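You operate a simulated robot arm through the tools that you are given. There is no shell and no other tool.

Carry out the task below with a simulated robot arm. There is one attempt and no reset: what you move stays moved.

JOB
Test the emergency stop: hit it, twist it free, reset and restart.

The check looks at the end state, three seconds after you hand in, the way a careful person would. Anything else that was tipped, shoved, dropped, spilled or broken makes it a failure.

ROBOT AND FRAMES
A 7-joint arm with a two-finger parallel gripper, fixed in place. Base frame: the origin is at the foot of the arm, x ahead of it, y to its left, z up. Readings come in mm, rad, newtons and seconds.
With the tool pointing down near the work surface it reaches from about 120 to 660 mm from the base axis. Its first joint turns from -1.152 to 1.152 rad. Payload 2.4 kg.
The TCP is the grasp point between the finger pads, 30 mm short of the fingertips. In the tool frame z runs along the fingers and y along their closing line. Largest opening 94 mm; finger width 28, thickness 10; the body of the gripper, 50 by 96 mm, starts 55 mm behind the TCP.
Orientation is that of the tool frame in the base frame, as [roll, pitch, yaw] about the fixed x, y, z axes, in that order (R = Rz(yaw) Ry(pitch) Rx(roll)). With the fingers straight down and closing along the base's y, the tool's x points along the base's -x, its y along +y and its z along -z.

CONTROLS
- The arm moves only by the tool drive_tool. Its argument "increments" is a list of rows, each a list of 3 entries, a list of its own where there are three numbers: the shift along the tool's x, y, z in units of 30 mm (1.0 is 30 mm), then the turn, a rotation vector about the tool's x, y, z in units of 6 degrees (1.0 is 6 degrees), then the opening, from 0 (shut) to 1 (fully open). In form: [[[dx, dy, dz], [rx, ry, rz], grip], ...]. A call has 1 to 20 rows; each row shifts and turns the commanded pose from where the row before left it, along the tool's axes as they then stand. A call with a number of a shift or a turn outside -1 to 1 is refused whole. Each row takes 0.2 s and may step no farther than 50 mm and 0.15 rad from the row before; otherwise, or with a gripper value out of range, the whole call is refused. Where a pose cannot be reached the arm comes as near as it can. A force on the tool above 90 N (or 10 N above the force at the start of the call, whichever is more), or a blocked arm, ends the call early, and 0.2 s more pass. Each finger travels about 153 mm/s and halts on what it meets, pressing with about 38 N; the grip force reading is that of the motor and also rises with nothing between the fingers. The clock runs only during rows and for 0.2 s after the last one: add rows that do not move to give the fingers time. The reply holds the time, the measured pose of the TCP, the force on the tool along the base axes, the opening and the grip force, in the units named above and with some noise, with the torque about the TCP (base axes, N m) and any sound that the robot's microphone picked up.
- Cameras (640 x 400 px; columns grow to the right, rows downward): "scene" is fixed at [35.3, 465.5, 1472.7]; the picture's right is [-0.80, -0.60, 0.00], its down [-0.17, 0.23, -0.96] and it looks along [0.57, -0.77, -0.29] (base axes); focal length 319 px, centre (320, 200). "wrist" rides on the gripper at [76, 14, -103] in the tool frame; the picture's right is [-0.18, 0.98, 0.00], its down [-0.75, -0.14, -0.64] and it looks along [-0.63, -0.12, 0.77] (tool axes); focal length 243 px, centre (320, 200). There is no depth. A picture from a camera that has moved, and an enlarged one, comes with that camera's place and axes in the base frame and with its lens.
- capture(camera): a new picture of that camera. The clock stands still meanwhile.
- zoom(camera, box): a new picture of the part [left, top, right, bottom] of that camera's present view, enlarged. The clock stands still meanwhile.
- sign_off(): hands the job in; it is judged then, once.

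Places have to be worked out from the pictures, the camera data and where the tool is seen. Open the gripper and draw the arm clear of the work before you hand the job in, unless the task says otherwise.

The tools are called after "Call:" by a JSON object that holds its "op" and its "data". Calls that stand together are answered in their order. drive_tool: Moves the arm, as the interface text tells. Its arguments: {"type":"object","properties":{"increments":{"type":"array","items":{"type":"array"}}},"required":["increments"]} The other tools are called the same way: capture (camera) takes a picture; zoom (camera, box) takes an enlarged picture of a part of a camera's view; sign_off () hands the job in.

At the start:

```text
time: 0.0
eef_pos: [327.7, -118.6, 1349.0]
tcp_rot: [3.142, 0.0, -3.141]
contact_force: [0.9, 0.3, -0.3]
torque: [-0.01, 0.0, -0.03]
opening: 94.2
gripper_force: 0.1
```

scene: 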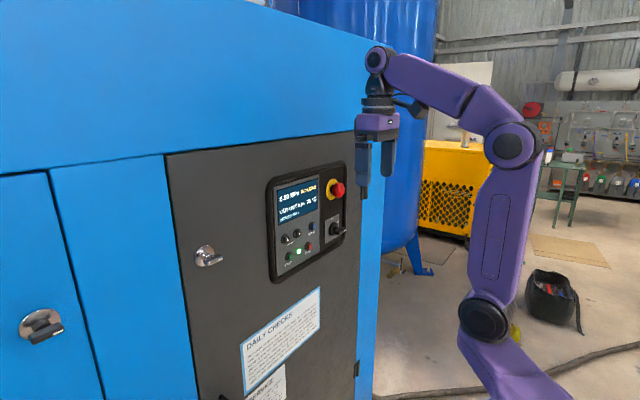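
wrist: 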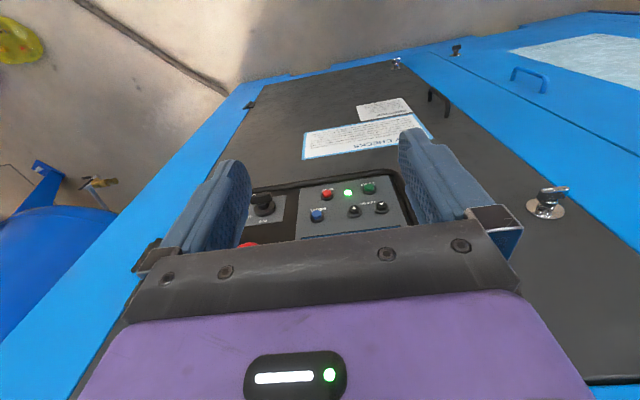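

I begin by looking closely at the control panel and the notices on the door.

Call:
{"op": "zoom", "data": {"camera": "scene", "box": [260, 155, 360, 290]}}

Call:
{"op": "zoom", "data": {"camera": "scene", "box": [225, 280, 335, 400]}}

Call:
{"op": "zoom", "data": {"camera": "wrist", "box": [220, 80, 460, 260]}}

```text
2.96 times, centred on (310, 222) of scene
camera zoom: at [35.3, 465.5, 1472.7], right [-0.8, -0.6, 0.0], down [-0.17, 0.23, -0.96], along [0.57, -0.77, -0.29], focal length 946 px, centre (350, 133)
```

zoom: 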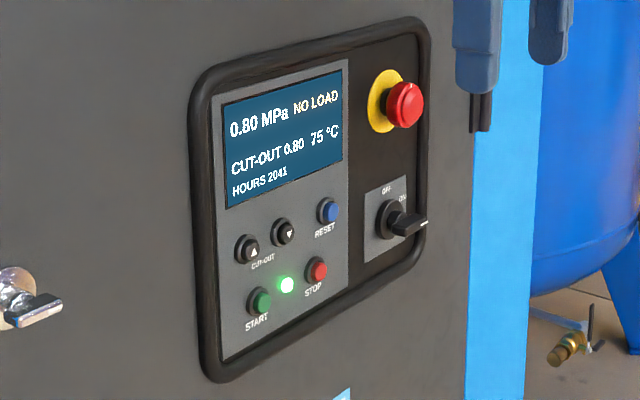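

```text
3.33 times, centred on (280, 340) of scene
camera zoom: at [35.3, 465.5, 1472.7], right [-0.8, -0.6, 0.0], down [-0.17, 0.23, -0.96], along [0.57, -0.77, -0.29], focal length 1065 px, centre (453, -267)
```

zoom: 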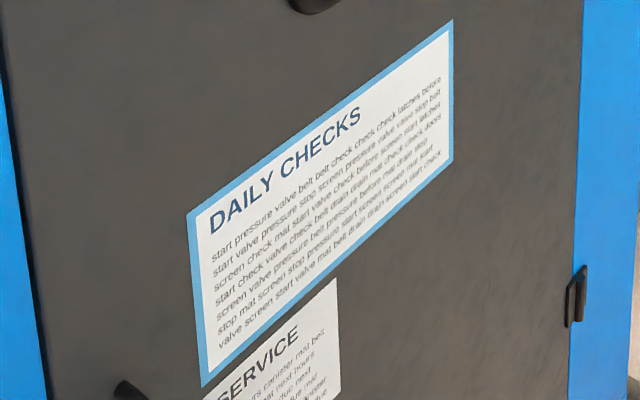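

```text
2.22 times, centred on (340, 170) of wrist
camera zoom: at [252.7, -101.1, 1450.7], right [0.18, 0.98, 0.0], down [0.75, -0.14, 0.64], along [0.63, -0.12, -0.77], focal length 539 px, centre (276, 267)
```

zoom: 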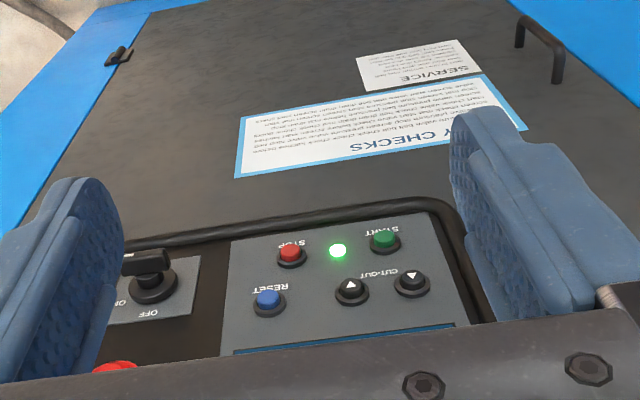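

From the two views I place the panel plane near x≈521, RESET at about (y -158, z 1160), START at about (-66, 1107), and the e-stop axis at about (-251, 1243). I first turn the tool in place so the fingers point along +x at the panel, and shut the gripper.

Call:
{"op": "drive_tool", "data": {"increments": [[[0, 0, 0], [0, -1, 0], 1], [[0, 0, 0], [0, -1, 0], 1], [[0, 0, 0], [0, -1, 0], 1], [[0, 0, 0], [0, -1, 0], 1], [[0, 0, 0], [0, -1, 0], 1], [[0, 0, 0], [0, -1, 0], 1], [[0, 0, 0], [0, -1, 0], 1], [[0, 0, 0], [0, -1, 0], 1]]}}

```text
time: 1.8
eef_pos: [327.3, -116.8, 1348.7]
tcp_rot: [-3.141, 0.839, -3.139]
contact_force: [-0.2, 0.2, -0.3]
torque: [-0.02, 0.0, -0.02]
opening: 94.0
gripper_force: 0.1
```

The turn is going the right way (48° done, position held). I finish the remaining 42°.

Call:
{"op": "drive_tool", "data": {"increments": [[[0, 0, 0], [0, -1, 0], 1], [[0, 0, 0], [0, -1, 0], 1], [[0, 0, 0], [0, -1, 0], 1], [[0, 0, 0], [0, -1, 0], 1], [[0, 0, 0], [0, -1, 0], 1], [[0, 0, 0], [0, -1, 0], 1], [[0, 0, 0], [0, -1, 0], 1], [[0, 0, 0], [0, 0, 0], 1]]}}

Call:
{"op": "capture", "data": {"camera": "wrist"}}

Call:
{"op": "capture", "data": {"camera": "scene"}}

```text
time: 3.6
eef_pos: [327.7, -116.5, 1348.1]
tcp_rot: [2.479, 1.57, 2.478]
contact_force: [0.3, 0.1, 0.2]
torque: [-0.01, -0.01, 0.01]
opening: 93.8
gripper_force: 0.0
```

```text
taken
camera wrist: at [226.8, -100.7, 1271.7], right [0.0, 0.98, 0.18], down [-0.64, -0.14, 0.75], along [0.77, -0.12, 0.63], focal length 243 px, centre (320, 200)
```

wrist: 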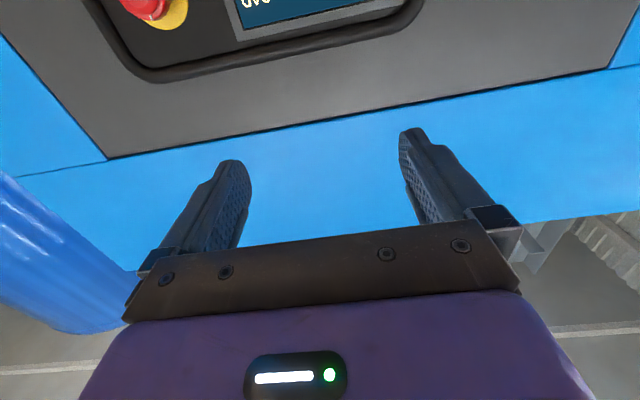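

```text
taken
```

scene: 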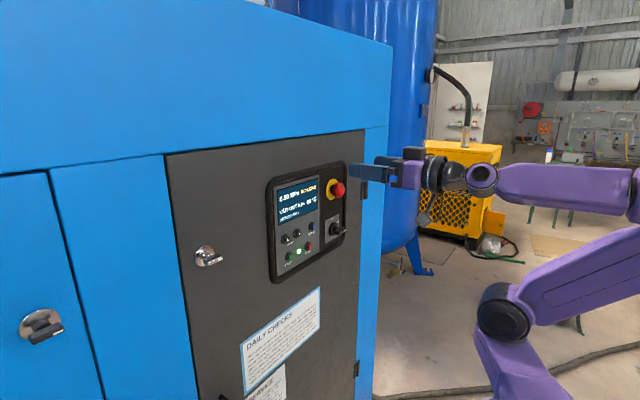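

The tool now faces the panel. I shift to line up with the e-stop axis (y≈-251, z≈1243) while staying well back, at x≈328.

Call:
{"op": "drive_tool", "data": {"increments": [[[0.7, -0.9, 0], [0, 0, 0], 1], [[0.7, -0.9, 0], [0, 0, 0], 1], [[0.7, -0.9, 0], [0, 0, 0], 1], [[0.7, -0.9, 0], [0, 0, 0], 1], [[0.7, -0.88, 0], [0, 0, 0], 1], [[0, 0, 0], [0, 0, 0], 1]]}}

Call:
{"op": "capture", "data": {"camera": "wrist"}}

Call:
{"op": "zoom", "data": {"camera": "scene", "box": [260, 130, 420, 230]}}

```text
time: 5.0
eef_pos: [328.5, -116.2, 1347.0]
tcp_rot: [-1.223, 1.57, -1.222]
contact_force: [0.3, 0.9, 0.5]
torque: [0.03, 0.0, 0.01]
opening: 94.1
gripper_force: 0.0
out of reach, approached as far as the arm can: row 1, 2, 3, 4, 5
```

```text
taken
camera wrist: at [226.8, -100.6, 1272.0], right [0.0, 0.98, 0.18], down [-0.64, -0.14, 0.75], along [0.77, -0.12, 0.63], focal length 243 px, centre (320, 200)
```

wrist: 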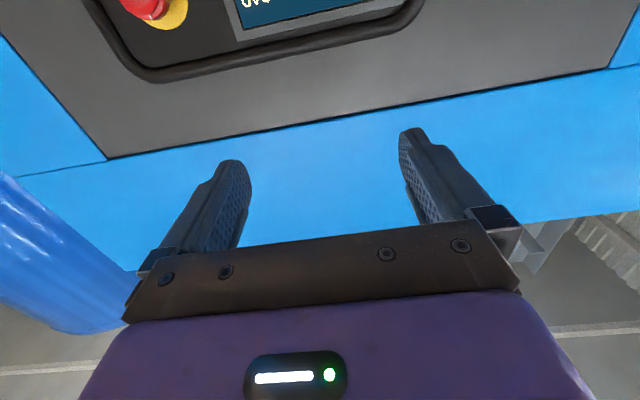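

```text
4.00 times, centred on (340, 180) of scene
camera zoom: at [35.3, 465.5, 1472.7], right [-0.8, -0.6, 0.0], down [-0.17, 0.23, -0.96], along [0.57, -0.77, -0.29], focal length 1278 px, centre (240, 280)
```

zoom: 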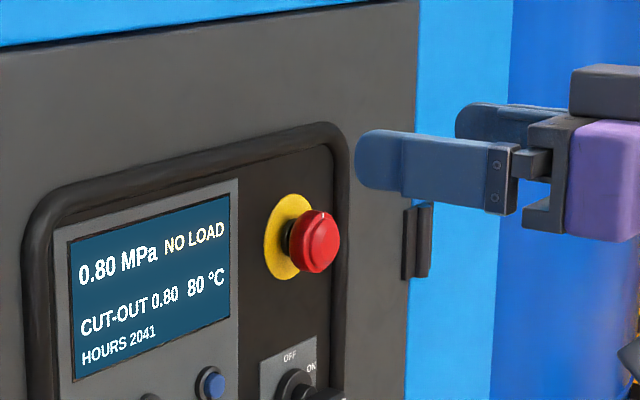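

The arm refused the sideways/downward step, probably because it is too folded with the tool horizontal this close in. I step forward 45 mm (fingertips still short of the panel) and test from there.

Call:
{"op": "drive_tool", "data": {"increments": [[[0, 0, 0.5], [0, 0, 0], 1], [[0, 0, 0.5], [0, 0, 0], 1], [[0, 0, 0.5], [0, 0, 0], 1]]}}

```text
time: 5.8
eef_pos: [374.6, -116.1, 1348.5]
tcp_rot: [-2.981, 1.57, -2.981]
contact_force: [0.1, -0.2, 0.0]
torque: [-0.02, -0.02, -0.03]
opening: 94.1
gripper_force: 0.0
```

Forward works and starts from the true pose. Now I try the sideways and downward steps in small pieces.

Call:
{"op": "drive_tool", "data": {"increments": [[[0, -0.5, 0], [0, 0, 0], 1], [[0, -0.5, 0], [0, 0, 0], 1], [[0.5, 0, 0], [0, 0, 0], 1], [[0.5, 0, 0], [0, 0, 0], 1]]}}

```text
time: 6.8
eef_pos: [373.2, -147.7, 1318.3]
tcp_rot: [-2.144, 1.569, -2.143]
contact_force: [-0.1, 0.1, 0.7]
torque: [-0.01, 0.0, -0.01]
opening: 93.9
gripper_force: 0.0
```

That works at x≈374. I continue to the e-stop axis: another -103 mm in y and -75 mm in z.

Call:
{"op": "drive_tool", "data": {"increments": [[[0.5, -0.69, 0], [0, 0, 0], 1], [[0.5, -0.69, 0], [0, 0, 0], 1], [[0.5, -0.69, 0], [0, 0, 0], 1], [[0.5, -0.69, 0], [0, 0, 0], 1], [[0.5, -0.69, 0], [0, 0, 0], 1], [[0, 0, 0], [0, 0, 0], 1]]}}

Call:
{"op": "capture", "data": {"camera": "wrist"}}

Call:
{"op": "zoom", "data": {"camera": "scene", "box": [260, 150, 420, 250]}}

```text
time: 8.2
eef_pos: [374.9, -251.4, 1243.3]
tcp_rot: [-0.691, 1.568, -0.693]
contact_force: [0.4, 1.2, 0.4]
torque: [-0.03, 0.02, 0.0]
opening: 94.2
gripper_force: 0.2
```

```text
taken
camera wrist: at [272.8, -235.4, 1166.9], right [0.0, 0.98, 0.18], down [-0.64, -0.14, 0.75], along [0.77, -0.12, 0.63], focal length 243 px, centre (320, 200)
```

wrist: 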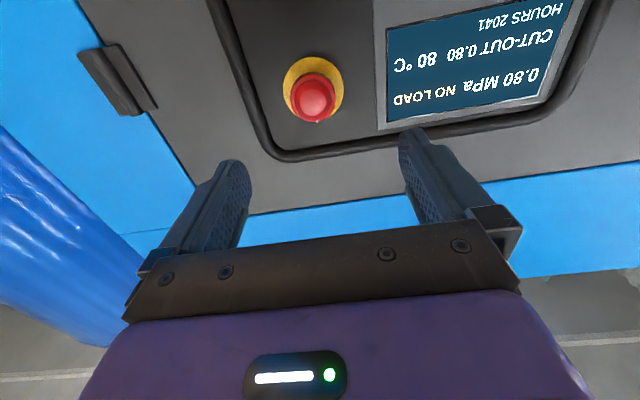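

```text
4.00 times, centred on (340, 200) of scene
camera zoom: at [35.3, 465.5, 1472.7], right [-0.8, -0.6, 0.0], down [-0.17, 0.23, -0.96], along [0.57, -0.77, -0.29], focal length 1278 px, centre (240, 200)
```

zoom: 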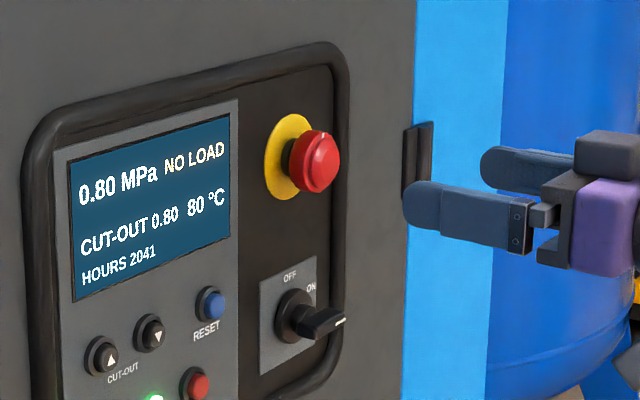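

I zoom on the e-stop in the wrist view to refine its position and read any twist markings.

Call:
{"op": "zoom", "data": {"camera": "wrist", "box": [264, 40, 364, 140]}}

Call:
{"op": "zoom", "data": {"camera": "scene", "box": [320, 170, 352, 202]}}

```text
4.00 times, centred on (314, 90) of wrist
camera zoom: at [272.8, -235.4, 1166.9], right [0.0, 0.98, 0.18], down [-0.64, -0.14, 0.75], along [0.77, -0.12, 0.63], focal length 970 px, centre (344, 640)
```

zoom: 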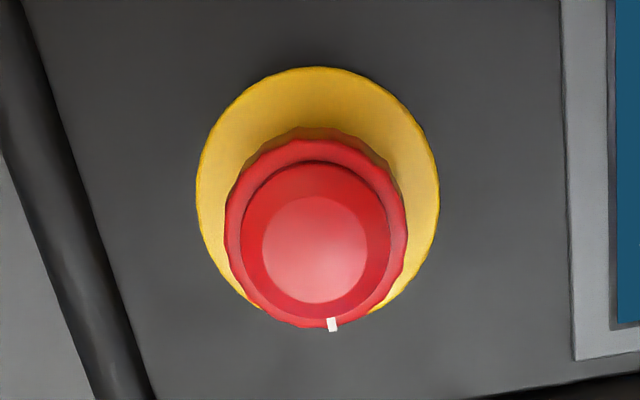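

```text
12.50 times, centred on (336, 186) of scene
camera zoom: at [35.3, 465.5, 1472.7], right [-0.8, -0.6, 0.0], down [-0.17, 0.23, -0.96], along [0.57, -0.77, -0.29], focal length 3992 px, centre (120, 375)
```

zoom: 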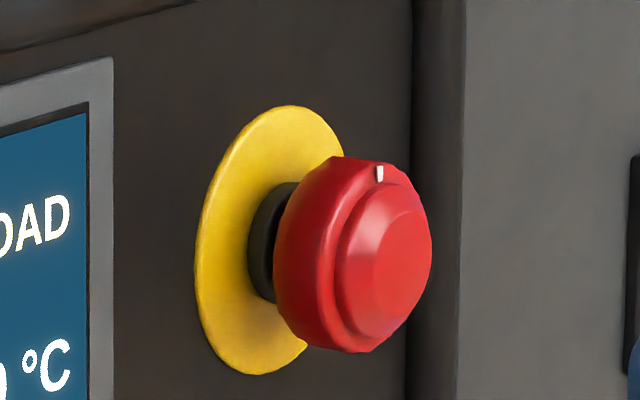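

The head face works out at x≈491, y≈-254, z≈1238, and the white mark at the top of the head shows its untwisted position. I shut the gripper, correct the alignment and advance to about 10 mm short of the head.

Call:
{"op": "drive_tool", "data": {"increments": [[[0.17, -0.09, 0], [0, 0, 0], 0], [[0, 0, 0.6], [0, 0, 0], 0], [[0, 0, 0.6], [0, 0, 0], 0], [[0, 0, 0.6], [0, 0, 0], 0], [[0, 0, 0.6], [0, 0, 0], 0]]}}

Call:
{"op": "capture", "data": {"camera": "wrist"}}

Call:
{"op": "zoom", "data": {"camera": "scene", "box": [300, 160, 380, 210]}}

```text
time: 9.4
eef_pos: [446.2, -253.7, 1236.6]
tcp_rot: [2.176, 1.57, 2.177]
contact_force: [0.2, -0.2, -0.5]
torque: [0.01, -0.02, 0.02]
opening: 0.2
gripper_force: 32.9
```

```text
taken
camera wrist: at [344.6, -236.9, 1160.9], right [0.0, 0.98, 0.18], down [-0.64, -0.14, 0.75], along [0.77, -0.12, 0.63], focal length 243 px, centre (320, 200)
```

wrist: 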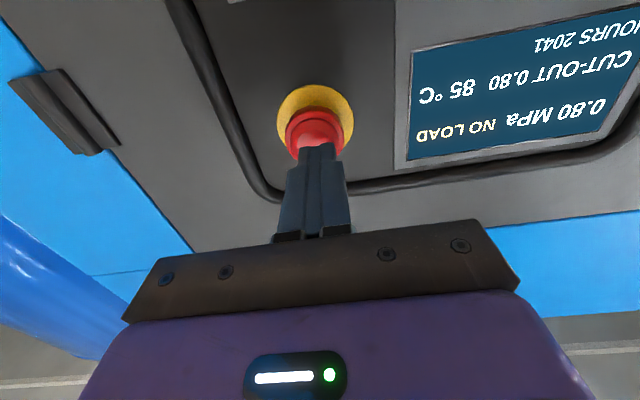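

```text
8.00 times, centred on (340, 185) of scene
camera zoom: at [35.3, 465.5, 1472.7], right [-0.8, -0.6, 0.0], down [-0.17, 0.23, -0.96], along [0.57, -0.77, -0.29], focal length 2555 px, centre (160, 320)
```

zoom: 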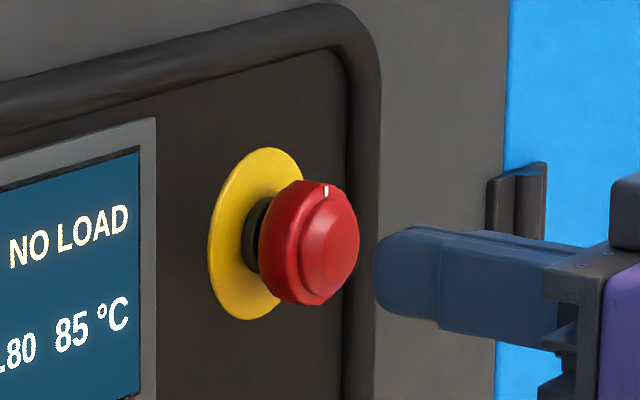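

The scene view shows the fingertips about 4 mm low of the head centre, with 15–19 mm still to go. I raise by 4 mm and press forward in small steps.

Call:
{"op": "drive_tool", "data": {"increments": [[[-0.14, 0, 0.3], [0, 0, 0], 0], [[0, 0, 0.15], [0, 0, 0], 0], [[0, 0, 0.1], [0, 0, 0], 0], [[0, 0, 0.1], [0, 0, 0], 0]]}}

```text
time: 10.4
eef_pos: [465.8, -253.2, 1240.7]
tcp_rot: [-1.385, 1.569, -1.385]
contact_force: [0.0, -0.3, -0.4]
torque: [0.02, -0.01, -0.02]
opening: 0.2
gripper_force: 33.1
```

No contact yet at fingertip x≈496. I keep pressing in 2–3 mm steps.

Call:
{"op": "drive_tool", "data": {"increments": [[[0, 0, 0.1], [0, 0, 0], 0], [[0, 0, 0.07], [0, 0, 0], 0], [[0, 0, 0.07], [0, 0, 0], 0], [[0, 0, 0.07], [0, 0, 0], 0]]}}

Call:
{"op": "zoom", "data": {"camera": "scene", "box": [260, 160, 380, 260]}}

```text
time: 11.4
eef_pos: [474.3, -253.3, 1242.5]
tcp_rot: [2.416, 1.57, 2.415]
contact_force: [-38.9, 7.3, -1.5]
torque: [0.12, 0.13, 0.23]
opening: 0.2
gripper_force: 33.1
heard: click
```

```text
4.00 times, centred on (320, 210) of scene
camera zoom: at [33.8, 465.7, 1472.6], right [-0.8, -0.6, 0.0], down [-0.17, 0.23, -0.96], along [0.57, -0.77, -0.29], focal length 1278 px, centre (320, 160)
```

zoom: 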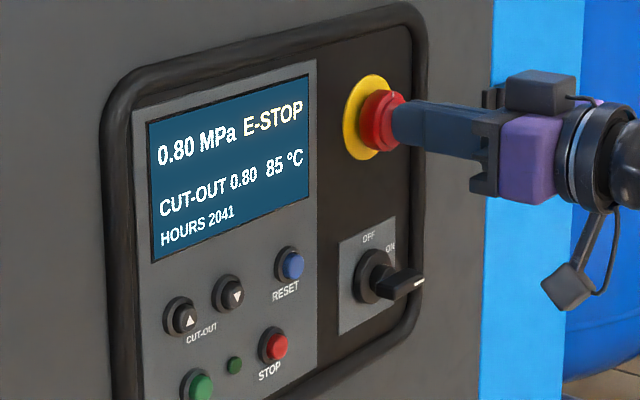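

A click was heard, the display now reads E-STOP and the green lamp is out. I back off straight and check that the head stays latched.

Call:
{"op": "drive_tool", "data": {"increments": [[[0, 0, -0.4], [0, 0, 0], 0], [[0, 0, -0.6], [0, 0, 0], 0], [[0, 0, -0.6], [0, 0, 0], 0.6], [[0, 0, 0], [0, 0, 0], 0.6], [[0, 0, 0], [0, 0, 0], 0.6]]}}

Call:
{"op": "zoom", "data": {"camera": "scene", "box": [300, 160, 380, 210]}}

Call:
{"op": "capture", "data": {"camera": "wrist"}}

```text
time: 12.6
eef_pos: [427.7, -253.6, 1241.4]
tcp_rot: [-1.506, 1.569, -1.506]
contact_force: [0.2, 0.2, -0.1]
torque: [-0.01, 0.01, 0.01]
opening: 56.6
gripper_force: 0.0
```

```text
8.00 times, centred on (340, 185) of scene
camera zoom: at [35.3, 465.5, 1472.7], right [-0.8, -0.6, 0.0], down [-0.17, 0.23, -0.96], along [0.57, -0.77, -0.29], focal length 2555 px, centre (160, 320)
```

zoom: 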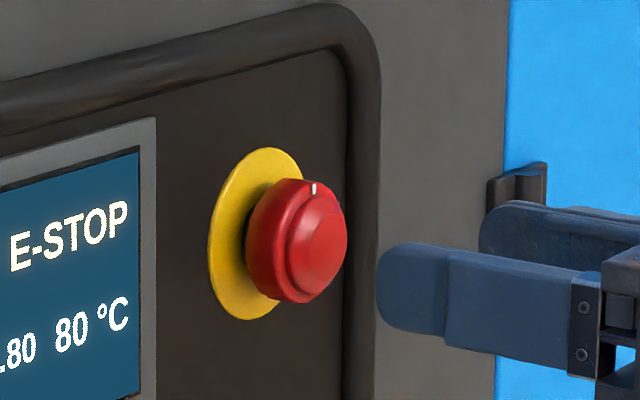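

```text
taken
camera wrist: at [325.2, -237.2, 1166.3], right [0.0, 0.98, 0.18], down [-0.64, -0.14, 0.75], along [0.77, -0.12, 0.63], focal length 243 px, centre (320, 200)
```

wrist: 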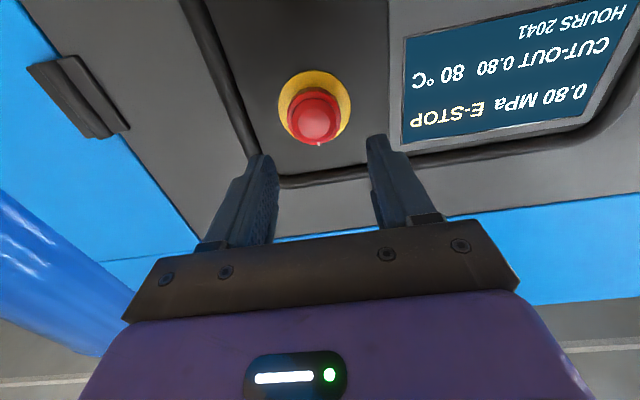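

The head sits visibly closer to the plate and the display shows E-STOP, so it is latched with its mark still at the top. I zoom in to centre the open fingers on the head before gripping it.

Call:
{"op": "zoom", "data": {"camera": "wrist", "box": [250, 60, 390, 160]}}

Call:
{"op": "zoom", "data": {"camera": "scene", "box": [320, 170, 352, 202]}}

```text
4.00 times, centred on (320, 110) of wrist
camera zoom: at [325.2, -237.2, 1166.3], right [0.0, 0.98, 0.18], down [-0.64, -0.14, 0.75], along [0.77, -0.12, 0.63], focal length 970 px, centre (320, 560)
```

zoom: 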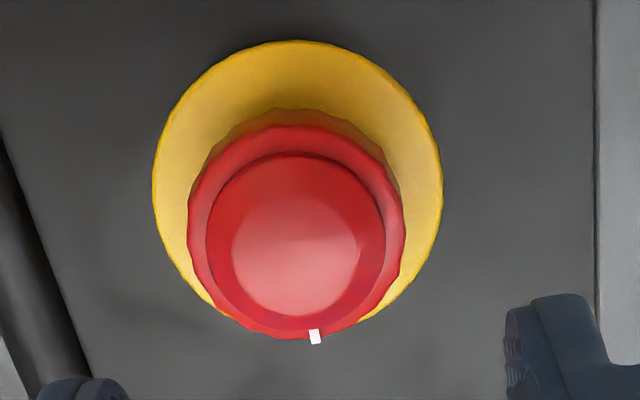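

```text
12.50 times, centred on (336, 186) of scene
camera zoom: at [35.3, 465.5, 1472.7], right [-0.8, -0.6, 0.0], down [-0.17, 0.23, -0.96], along [0.57, -0.77, -0.29], focal length 3992 px, centre (120, 375)
```

zoom: 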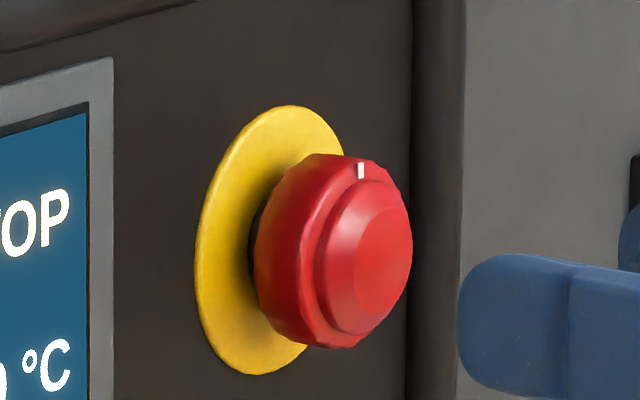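

Relative to the fingers, the head is about 3.8 mm toward -y and about 3 mm lower. I correct that and advance until the fingertips are just short of the head face.

Call:
{"op": "drive_tool", "data": {"increments": [[[0.1, -0.127, 0], [0, 0, 0], 0.6], [[0, 0, 0.6], [0, 0, 0], 0.6], [[0, 0, 0.5], [0, 0, 0], 0.6], [[0, 0, 0], [0, 0, 0], 0.6]]}}

Call:
{"op": "zoom", "data": {"camera": "wrist", "box": [240, 60, 400, 160]}}

Call:
{"op": "zoom", "data": {"camera": "scene", "box": [300, 160, 380, 210]}}

```text
time: 13.6
eef_pos: [459.6, -258.1, 1237.9]
tcp_rot: [1.55, 1.569, 1.55]
contact_force: [-0.8, -0.3, -0.3]
torque: [-0.01, 0.0, -0.01]
opening: 56.3
gripper_force: 0.0
```

```text
4.00 times, centred on (320, 110) of wrist
camera zoom: at [358.2, -242.2, 1162.8], right [0.0, 0.98, 0.18], down [-0.64, -0.14, 0.75], along [0.77, -0.12, 0.63], focal length 970 px, centre (320, 560)
```

zoom: 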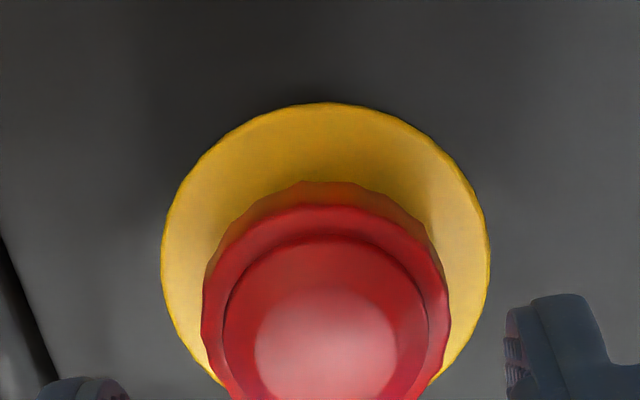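

```text
8.00 times, centred on (340, 185) of scene
camera zoom: at [35.3, 465.5, 1472.7], right [-0.8, -0.6, 0.0], down [-0.17, 0.23, -0.96], along [0.57, -0.77, -0.29], focal length 2555 px, centre (160, 320)
```

zoom: 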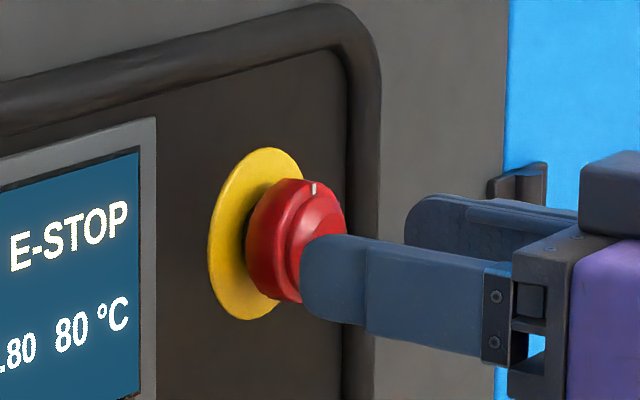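

The head is centred between the fingers (about 38 mm wide, 9 mm clear each side). I advance 26 mm so the pads straddle the head, then close on it.

Call:
{"op": "drive_tool", "data": {"increments": [[[0, 0, 0.4], [0, 0, 0], 0.6], [[0, 0, 0.3], [0, 0, 0], 0.6], [[0, 0, 0.17], [0, 0, 0], 0.6], [[0, 0, 0], [0, 0, 0], 0.3], [[0, 0, 0], [0, 0, 0], 0.3], [[0, 0, 0], [0, 0, 0], 0.3]]}}

Call:
{"op": "zoom", "data": {"camera": "scene", "box": [300, 160, 380, 210]}}

Call:
{"op": "capture", "data": {"camera": "wrist"}}

```text
time: 15.0
eef_pos: [485.3, -257.5, 1238.0]
tcp_rot: [0.966, 1.571, 0.97]
contact_force: [-2.4, 6.0, -0.8]
torque: [0.0, 0.0, 0.05]
opening: 42.8
gripper_force: 44.7
```

```text
8.00 times, centred on (340, 185) of scene
camera zoom: at [35.2, 465.7, 1472.6], right [-0.8, -0.6, 0.0], down [-0.17, 0.23, -0.96], along [0.57, -0.77, -0.29], focal length 2555 px, centre (160, 320)
```

zoom: 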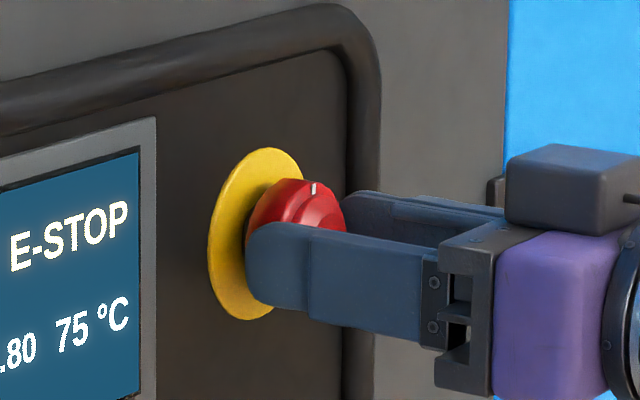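

```text
taken
camera wrist: at [384.2, -241.3, 1161.6], right [0.0, 0.98, 0.18], down [-0.64, -0.14, 0.75], along [0.77, -0.12, 0.63], focal length 243 px, centre (320, 200)
```

wrist: 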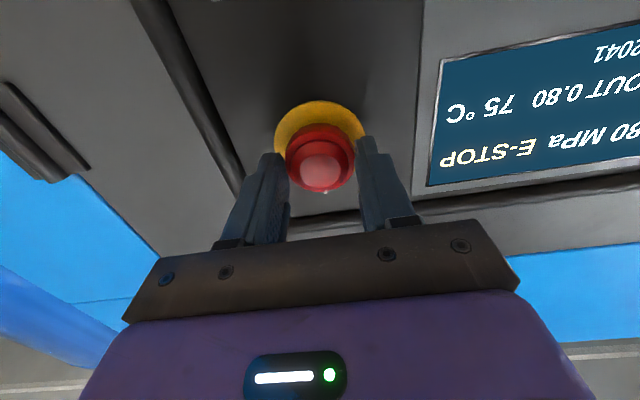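

The head is held at 42.8 mm with 45 N of grip. I twist it clockwise (positive about the tool z, seen from the front), 30° first.

Call:
{"op": "drive_tool", "data": {"increments": [[[0, 0, 0], [0, 0, 1], 0.3], [[0, 0, 0], [0, 0, 1], 0.3], [[0, 0, 0], [0, 0, 1], 0.3], [[0, 0, 0], [0, 0, 1], 0.3], [[0, 0, 0], [0, 0, 1], 0.3]]}}

Call:
{"op": "zoom", "data": {"camera": "scene", "box": [300, 160, 380, 210]}}

```text
time: 16.2
eef_pos: [484.3, -256.8, 1237.5]
tcp_rot: [1.575, 1.045, 1.573]
contact_force: [-5.5, 6.7, -4.8]
torque: [-0.05, -0.02, 0.3]
opening: 42.8
gripper_force: 44.8
```

```text
8.00 times, centred on (340, 185) of scene
camera zoom: at [35.1, 465.7, 1472.6], right [-0.8, -0.6, 0.0], down [-0.17, 0.23, -0.96], along [0.57, -0.77, -0.29], focal length 2555 px, centre (160, 320)
```

zoom: 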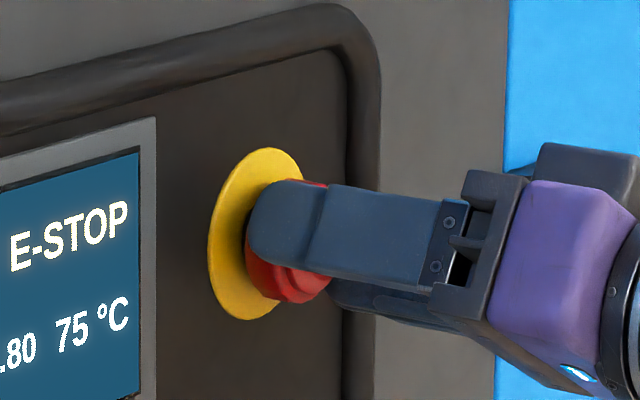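

The hand turned 30° clockwise with little resistance and no click yet. I continue another 30° and look at the mark.

Call:
{"op": "drive_tool", "data": {"increments": [[[0, 0, 0], [0, 0, 1], 0.3], [[0, 0, 0], [0, 0, 1], 0.3], [[0, 0, 0], [0, 0, 1], 0.3], [[0, 0, 0], [0, 0, 1], 0.3], [[0, 0, 0], [0, 0, 1], 0.3]]}}

Call:
{"op": "zoom", "data": {"camera": "scene", "box": [300, 160, 380, 210]}}

Call:
{"op": "capture", "data": {"camera": "wrist"}}

```text
time: 17.4
eef_pos: [487.3, -257.0, 1238.5]
tcp_rot: [1.574, 0.522, 1.57]
contact_force: [-6.0, 6.5, -7.6]
torque: [-0.02, 0.13, 0.51]
opening: 42.9
gripper_force: 45.3
```

```text
8.00 times, centred on (340, 185) of scene
camera zoom: at [35.2, 465.6, 1472.6], right [-0.8, -0.6, 0.0], down [-0.17, 0.23, -0.96], along [0.57, -0.77, -0.29], focal length 2555 px, centre (160, 320)
```

zoom: 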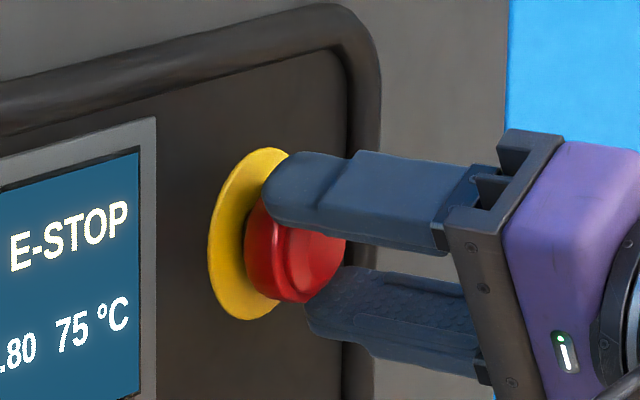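

```text
taken
camera wrist: at [384.8, -182.0, 1212.5], right [0.0, 0.33, 0.94], down [-0.64, -0.72, 0.25], along [0.77, -0.61, 0.21], focal length 243 px, centre (320, 200)
```

wrist: 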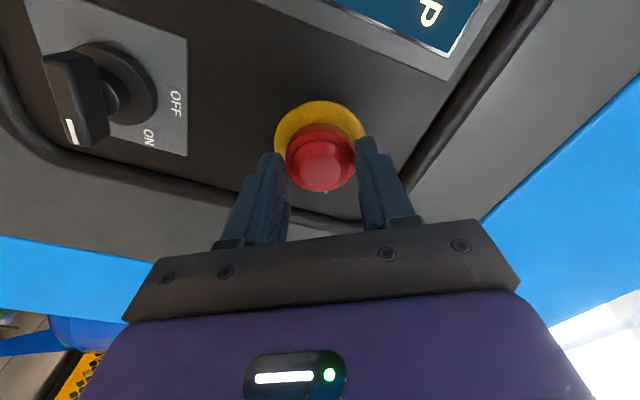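

The mark has turned with the fingers, so the head really is rotating. I zoom in to see whether the head has popped out and whether the display changed.

Call:
{"op": "zoom", "data": {"camera": "wrist", "box": [260, 80, 380, 200]}}

Call:
{"op": "zoom", "data": {"camera": "scene", "box": [320, 170, 352, 202]}}

Call:
{"op": "zoom", "data": {"camera": "scene", "box": [260, 160, 350, 280]}}

```text
3.33 times, centred on (320, 140) of wrist
camera zoom: at [384.8, -182.0, 1212.5], right [0.0, 0.33, 0.94], down [-0.64, -0.72, 0.25], along [0.77, -0.61, 0.21], focal length 809 px, centre (320, 400)
```

zoom: 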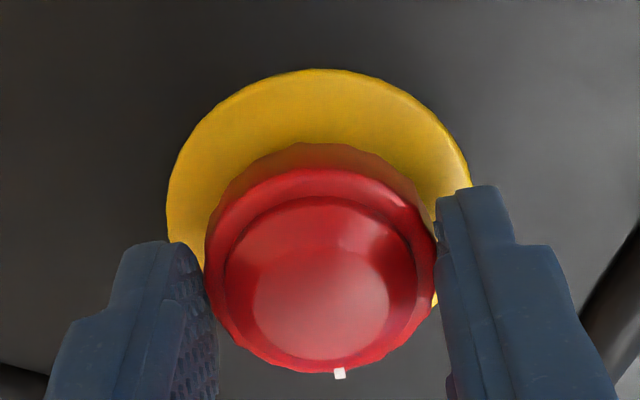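

```text
12.50 times, centred on (336, 186) of scene
camera zoom: at [35.2, 465.6, 1472.6], right [-0.8, -0.6, 0.0], down [-0.17, 0.23, -0.96], along [0.57, -0.77, -0.29], focal length 3992 px, centre (120, 375)
```

zoom: 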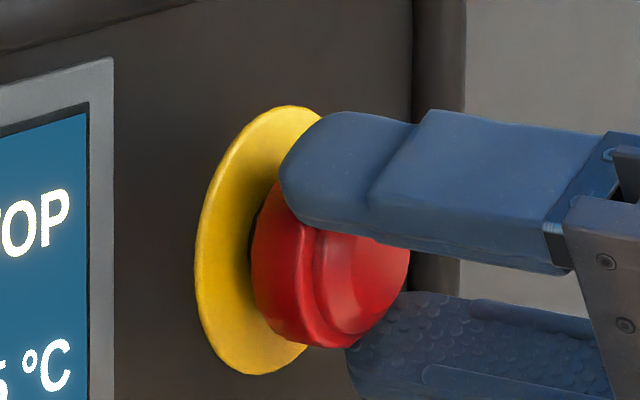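

```text
3.33 times, centred on (305, 220) of scene
camera zoom: at [35.2, 465.6, 1472.6], right [-0.8, -0.6, 0.0], down [-0.17, 0.23, -0.96], along [0.57, -0.77, -0.29], focal length 1065 px, centre (370, 133)
```

zoom: 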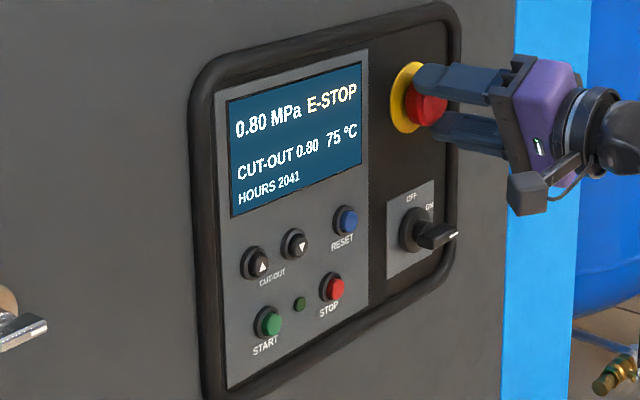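

The head still sits deep, but the force on the tool (-6 N along x) suggests it might be sprung and held in by my grip. I open the fingers a little and see whether it pops out.

Call:
{"op": "drive_tool", "data": {"increments": [[[0, 0, 0], [0, 0, 0], 0.6], [[0, 0, 0], [0, 0, 0], 0.6]]}}

Call:
{"op": "zoom", "data": {"camera": "wrist", "box": [260, 80, 380, 200]}}

Call:
{"op": "zoom", "data": {"camera": "scene", "box": [300, 160, 380, 210]}}

```text
time: 18.0
eef_pos: [487.3, -257.7, 1238.8]
tcp_rot: [1.567, 0.523, 1.569]
contact_force: [0.1, 0.1, -0.6]
torque: [-0.01, 0.02, -0.01]
opening: 56.6
gripper_force: 0.1
```

```text
3.33 times, centred on (320, 140) of wrist
camera zoom: at [385.0, -182.5, 1212.8], right [0.0, 0.33, 0.94], down [-0.64, -0.72, 0.25], along [0.77, -0.61, 0.21], focal length 809 px, centre (320, 400)
```

zoom: 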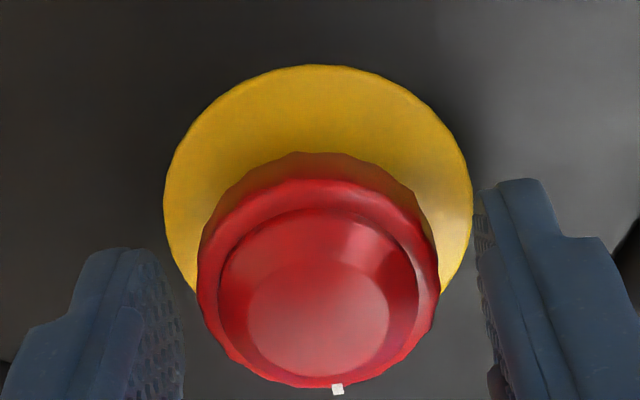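

```text
8.00 times, centred on (340, 185) of scene
camera zoom: at [35.3, 465.5, 1472.7], right [-0.8, -0.6, 0.0], down [-0.17, 0.23, -0.96], along [0.57, -0.77, -0.29], focal length 2555 px, centre (160, 320)
```

zoom: 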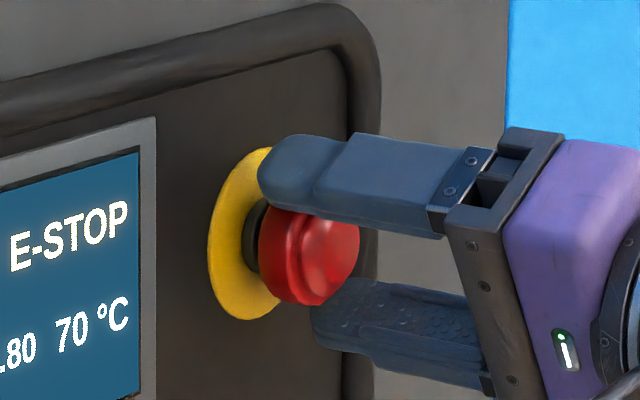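

It popped out: the black neck is visible again, so the e-stop is released. I retreat straight back, then turn the wrist upright again and shut the fingers for pressing RESET.

Call:
{"op": "drive_tool", "data": {"increments": [[[0, 0, -0.5], [0, 0, 0], 0.6], [[0, 0, -0.7], [0, 0, 0], 0.6], [[0, 0, -0.9], [0, 0, 0], 0.6], [[0, 0, 0], [0, 0, -1], 0.6], [[0, 0, 0], [0, 0, -1], 0.3], [[0, 0, 0], [0, 0, -1], 0], [[0, 0, 0], [0, 0, -1], 0], [[0, 0, 0], [0, 0, -1], 0], [[0, 0, 0], [0, 0, -1], 0], [[0, 0, 0], [0, 0, -1], 0], [[0, 0, 0], [0, 0, -1], 0], [[0, 0, 0], [0, 0, -1], 0], [[0, 0, 0], [0, 0, -1], 0], [[0, 0, 0], [0, 0, 0], 0]]}}

Call:
{"op": "capture", "data": {"camera": "wrist"}}

Call:
{"op": "zoom", "data": {"camera": "scene", "box": [260, 160, 380, 280]}}

```text
time: 21.0
eef_pos: [423.5, -257.7, 1239.3]
tcp_rot: [-1.505, 1.57, -1.506]
contact_force: [-0.7, 1.1, 0.3]
torque: [0.01, 0.03, -0.02]
opening: 0.0
gripper_force: 33.5
```

```text
taken
camera wrist: at [321.8, -241.9, 1161.9], right [0.0, 0.98, 0.18], down [-0.64, -0.14, 0.75], along [0.77, -0.12, 0.63], focal length 243 px, centre (320, 200)
```

wrist: 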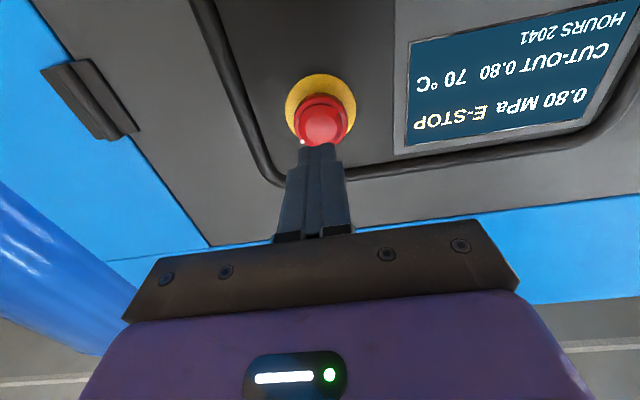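

```text
3.33 times, centred on (320, 220) of scene
camera zoom: at [35.3, 465.5, 1472.7], right [-0.8, -0.6, 0.0], down [-0.17, 0.23, -0.96], along [0.57, -0.77, -0.29], focal length 1065 px, centre (320, 133)
```

zoom: 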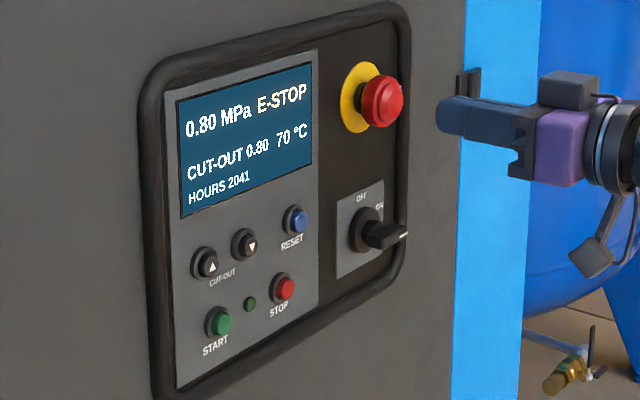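

The e-stop is out and the display still shows E-STOP, awaiting reset. I move the shut fingers in front of RESET (y≈-160, z≈1160), staying back at x≈424.

Call:
{"op": "drive_tool", "data": {"increments": [[[0.53, 0.65, 0], [0, 0, 0], 0], [[0.53, 0.65, 0], [0, 0, 0], 0], [[0.53, 0.65, 0], [0, 0, 0], 0], [[0.53, 0.65, 0], [0, 0, 0], 0], [[0.53, 0.65, 0], [0, 0, 0], 0], [[0, 0, 0.6], [0, 0, 0], 0], [[0, 0, 0], [0, 0, 0], 0]]}}

Call:
{"op": "capture", "data": {"camera": "wrist"}}

Call:
{"op": "zoom", "data": {"camera": "scene", "box": [270, 200, 350, 270]}}

```text
time: 22.6
eef_pos: [476.8, -166.5, 1169.3]
tcp_rot: [1.822, 1.569, 1.822]
contact_force: [0.0, -0.2, -0.7]
torque: [0.0, -0.03, 0.01]
opening: 0.1
gripper_force: 33.5
out of reach, approached as far as the arm can: row 3, 4, 5
```

```text
taken
camera wrist: at [375.1, -150.1, 1094.1], right [0.0, 0.98, 0.18], down [-0.64, -0.14, 0.75], along [0.77, -0.12, 0.63], focal length 243 px, centre (320, 200)
```

wrist: 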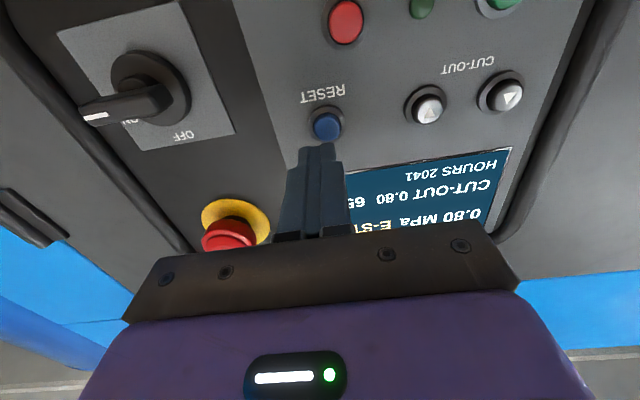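

```text
5.71 times, centred on (310, 235) of scene
camera zoom: at [35.3, 465.5, 1472.7], right [-0.8, -0.6, 0.0], down [-0.17, 0.23, -0.96], along [0.57, -0.77, -0.29], focal length 1825 px, centre (377, 0)
```

zoom: 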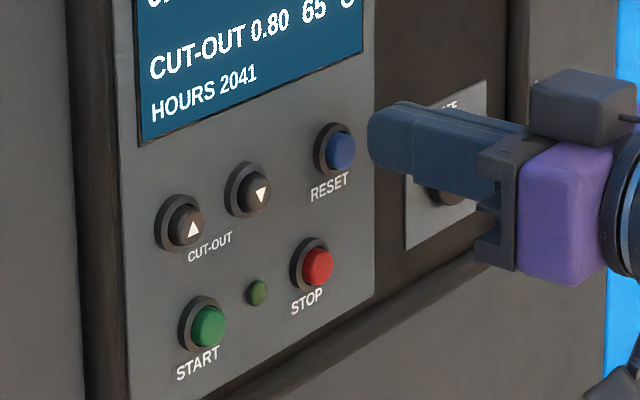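

The low position made some rows unreachable and the tool stopped at (477, -166, 1169), close to the button but free of contact. I zoom both views to get the exact remaining offset to RESET.

Call:
{"op": "zoom", "data": {"camera": "wrist", "box": [270, 75, 390, 175]}}

Call:
{"op": "zoom", "data": {"camera": "scene", "box": [315, 205, 355, 240]}}

```text
4.00 times, centred on (330, 125) of wrist
camera zoom: at [375.1, -150.1, 1094.1], right [0.0, 0.98, 0.18], down [-0.64, -0.14, 0.75], along [0.77, -0.12, 0.63], focal length 970 px, centre (280, 500)
```

zoom: 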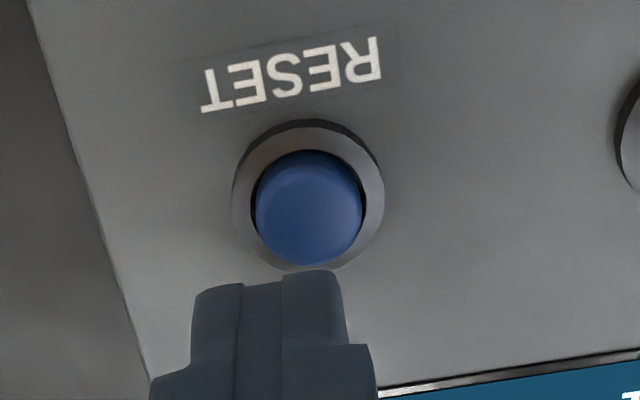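

```text
11.43 times, centred on (335, 222) of scene
camera zoom: at [35.3, 465.5, 1472.7], right [-0.8, -0.6, 0.0], down [-0.17, 0.23, -0.96], along [0.57, -0.77, -0.29], focal length 3650 px, centre (149, -57)
```

zoom: 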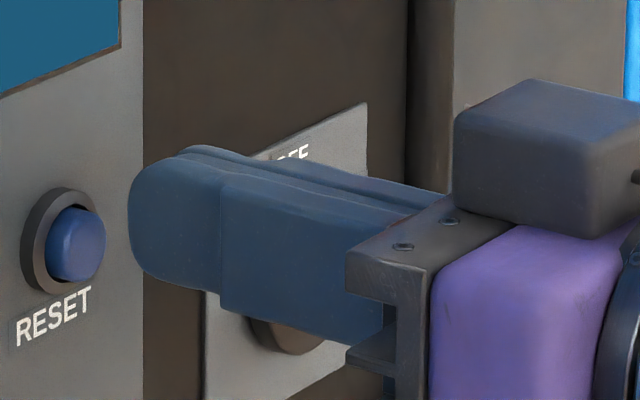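

RESET lies about 8 mm toward +y and about 12 mm lower than the fingertips, with roughly 10 mm of gap. I make that lateral correction here without advancing, then check again.

Call:
{"op": "drive_tool", "data": {"increments": [[[0.2, 0.13, 0], [0, 0, 0], 0], [[0.2, 0.14, 0], [0, 0, 0], 0], [[0, 0, 0], [0, 0, 0], 0]]}}

Call:
{"op": "zoom", "data": {"camera": "wrist", "box": [270, 75, 390, 175]}}

Call:
{"op": "zoom", "data": {"camera": "scene", "box": [315, 205, 355, 240]}}

```text
time: 23.4
eef_pos: [476.2, -159.4, 1158.4]
tcp_rot: [-1.304, 1.57, -1.304]
contact_force: [0.4, 0.7, 0.5]
torque: [0.03, 0.0, 0.01]
opening: 0.0
gripper_force: 33.1
```

```text
4.00 times, centred on (330, 125) of wrist
camera zoom: at [375.2, -142.6, 1082.8], right [0.0, 0.98, 0.18], down [-0.64, -0.14, 0.75], along [0.77, -0.12, 0.63], focal length 970 px, centre (280, 500)
```

zoom: 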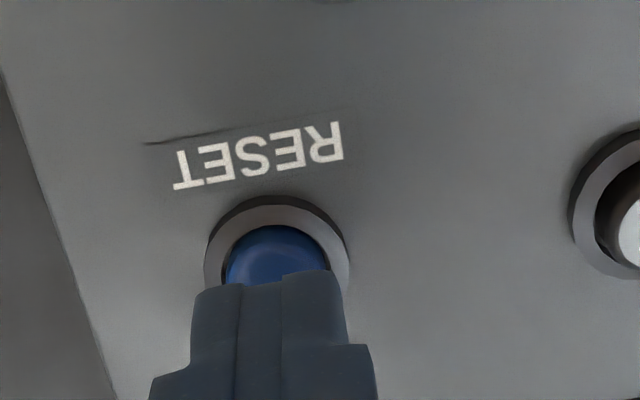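

```text
11.43 times, centred on (335, 222) of scene
camera zoom: at [35.3, 465.5, 1472.7], right [-0.8, -0.6, 0.0], down [-0.17, 0.23, -0.96], along [0.57, -0.77, -0.29], focal length 3650 px, centre (149, -57)
```

zoom: 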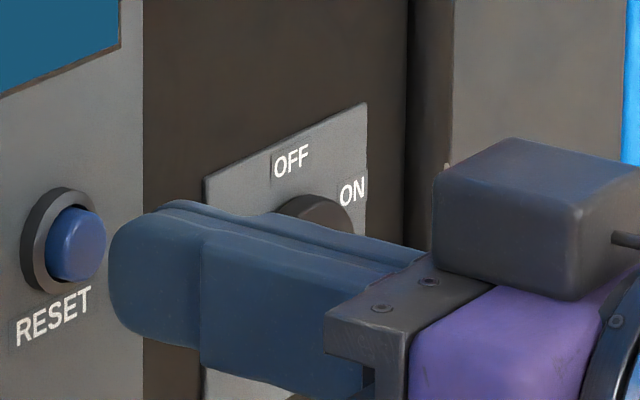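

The fingertips now sit squarely in front of the blue button, perhaps 1–2 mm low. I raise 1.5 mm and press forward in small steps.

Call:
{"op": "drive_tool", "data": {"increments": [[[-0.05, 0.03, 0.15], [0, 0, 0], 0], [[0, 0, 0.1], [0, 0, 0], 0], [[0, 0, 0.07], [0, 0, 0], 0], [[0, 0, 0.07], [0, 0, 0], 0]]}}

Call:
{"op": "zoom", "data": {"camera": "scene", "box": [260, 160, 380, 280]}}

```text
time: 24.4
eef_pos: [488.1, -156.4, 1160.7]
tcp_rot: [3.062, 1.57, 3.062]
contact_force: [-0.7, 0.1, -0.6]
torque: [0.02, 0.02, 0.0]
opening: 0.0
gripper_force: 33.2
```

```text
3.33 times, centred on (320, 220) of scene
camera zoom: at [35.3, 465.5, 1472.7], right [-0.8, -0.6, 0.0], down [-0.17, 0.23, -0.96], along [0.57, -0.77, -0.29], focal length 1065 px, centre (320, 133)
```

zoom: 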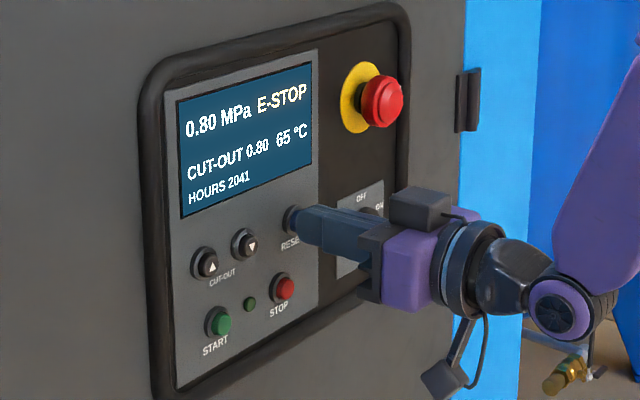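

No contact yet (fingertips at x≈518). I press on in 2 mm steps until the button gives.

Call:
{"op": "drive_tool", "data": {"increments": [[[0, 0, 0.07], [0, 0, 0], 0], [[0, 0, 0.07], [0, 0, 0], 0], [[0, 0, 0.07], [0, 0, 0], 0]]}}

Call:
{"op": "zoom", "data": {"camera": "scene", "box": [260, 160, 380, 280]}}

```text
time: 25.2
eef_pos: [493.3, -157.7, 1160.9]
tcp_rot: [2.976, 1.569, 2.979]
contact_force: [-4.3, 1.4, -1.5]
torque: [0.01, 0.03, 0.02]
opening: 0.0
gripper_force: 33.1
heard: click
```

```text
3.33 times, centred on (320, 220) of scene
camera zoom: at [35.1, 465.5, 1472.7], right [-0.8, -0.6, 0.0], down [-0.17, 0.23, -0.96], along [0.57, -0.77, -0.29], focal length 1065 px, centre (320, 133)
```

zoom: 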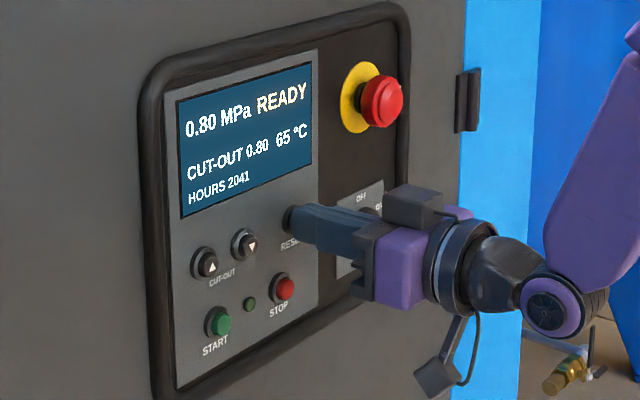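

RESET clicked and the display now reads READY. I back off 17 mm and begin moving toward START (y≈-66, z≈1107) in small steps, watching that no row pushes the tool forward onto another button.

Call:
{"op": "drive_tool", "data": {"increments": [[[0, 0, -0.3], [0, 0, 0], 0], [[0, 0, -0.27], [0, 0, 0], 0], [[0, 0.4, 0], [0, 0, 0], 0]]}}

```text
time: 26.0
eef_pos: [476.5, -145.8, 1160.8]
tcp_rot: [0.213, 1.57, 0.212]
contact_force: [-0.7, -0.3, -0.1]
torque: [0.0, 0.0, 0.01]
opening: 0.0
gripper_force: 32.8
```

Sideways motion at x≈476 is fine here. I go on 40 mm further in +y at the same height.

Call:
{"op": "drive_tool", "data": {"increments": [[[0, 0.4, 0], [0, 0, 0], 0], [[0, 0.4, 0], [0, 0, 0], 0], [[0, 0.5, 0], [0, 0, 0], 0]]}}

```text
time: 26.8
eef_pos: [477.0, -106.0, 1159.3]
tcp_rot: [0.984, 1.57, 0.986]
contact_force: [-0.1, -0.6, -0.2]
torque: [-0.01, 0.0, 0.01]
opening: 0.0
gripper_force: 33.2
```

Still tracking well. I go to y≈-66 and test a small downward step.

Call:
{"op": "drive_tool", "data": {"increments": [[[0, 0.5, 0], [0, 0, 0], 0], [[0, 0.5, 0], [0, 0, 0], 0], [[0, 0.33, 0], [0, 0, 0], 0], [[0.3, 0, 0], [0, 0, 0], 0]]}}

```text
time: 27.8
eef_pos: [476.8, -67.2, 1151.1]
tcp_rot: [0.594, 1.57, 0.595]
contact_force: [-0.1, 0.1, 0.6]
torque: [0.01, 0.03, -0.04]
opening: 0.0
gripper_force: 33.0
```

I continue downward in small steps, still about 14 mm off the button faces.

Call:
{"op": "drive_tool", "data": {"increments": [[[0.4, 0, 0], [0, 0, 0], 0], [[0.4, 0, 0], [0, 0, 0], 0], [[0.3, 0, 0], [0, 0, 0], 0]]}}

Call:
{"op": "zoom", "data": {"camera": "scene", "box": [270, 210, 350, 280]}}

Call:
{"op": "capture", "data": {"camera": "wrist"}}

```text
time: 28.6
eef_pos: [477.4, -67.7, 1117.6]
tcp_rot: [-1.68, 1.571, -1.681]
contact_force: [0.6, -0.8, -0.2]
torque: [0.0, 0.01, 0.01]
opening: 0.0
gripper_force: 33.4
```

```text
5.71 times, centred on (310, 245) of scene
camera zoom: at [35.3, 465.5, 1472.7], right [-0.8, -0.6, 0.0], down [-0.17, 0.23, -0.96], along [0.57, -0.77, -0.29], focal length 1825 px, centre (377, -57)
```

zoom: 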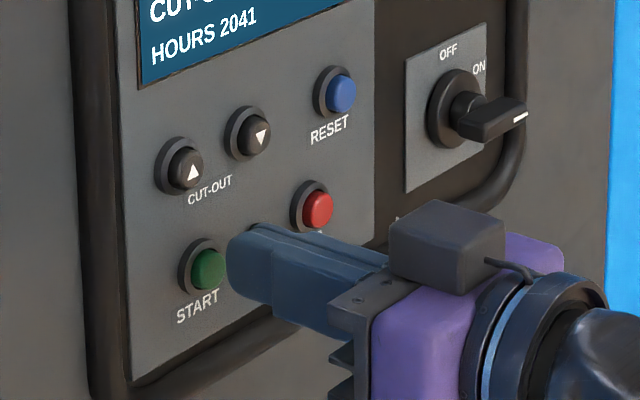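

```text
taken
camera wrist: at [375.7, -51.5, 1041.8], right [0.0, 0.98, 0.18], down [-0.64, -0.14, 0.75], along [0.77, -0.12, 0.63], focal length 243 px, centre (320, 200)
```

wrist: 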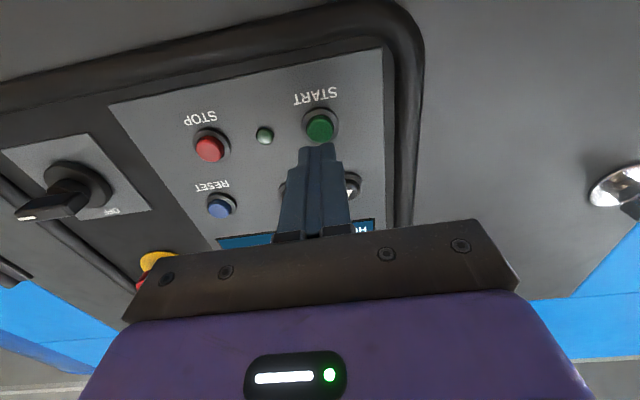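

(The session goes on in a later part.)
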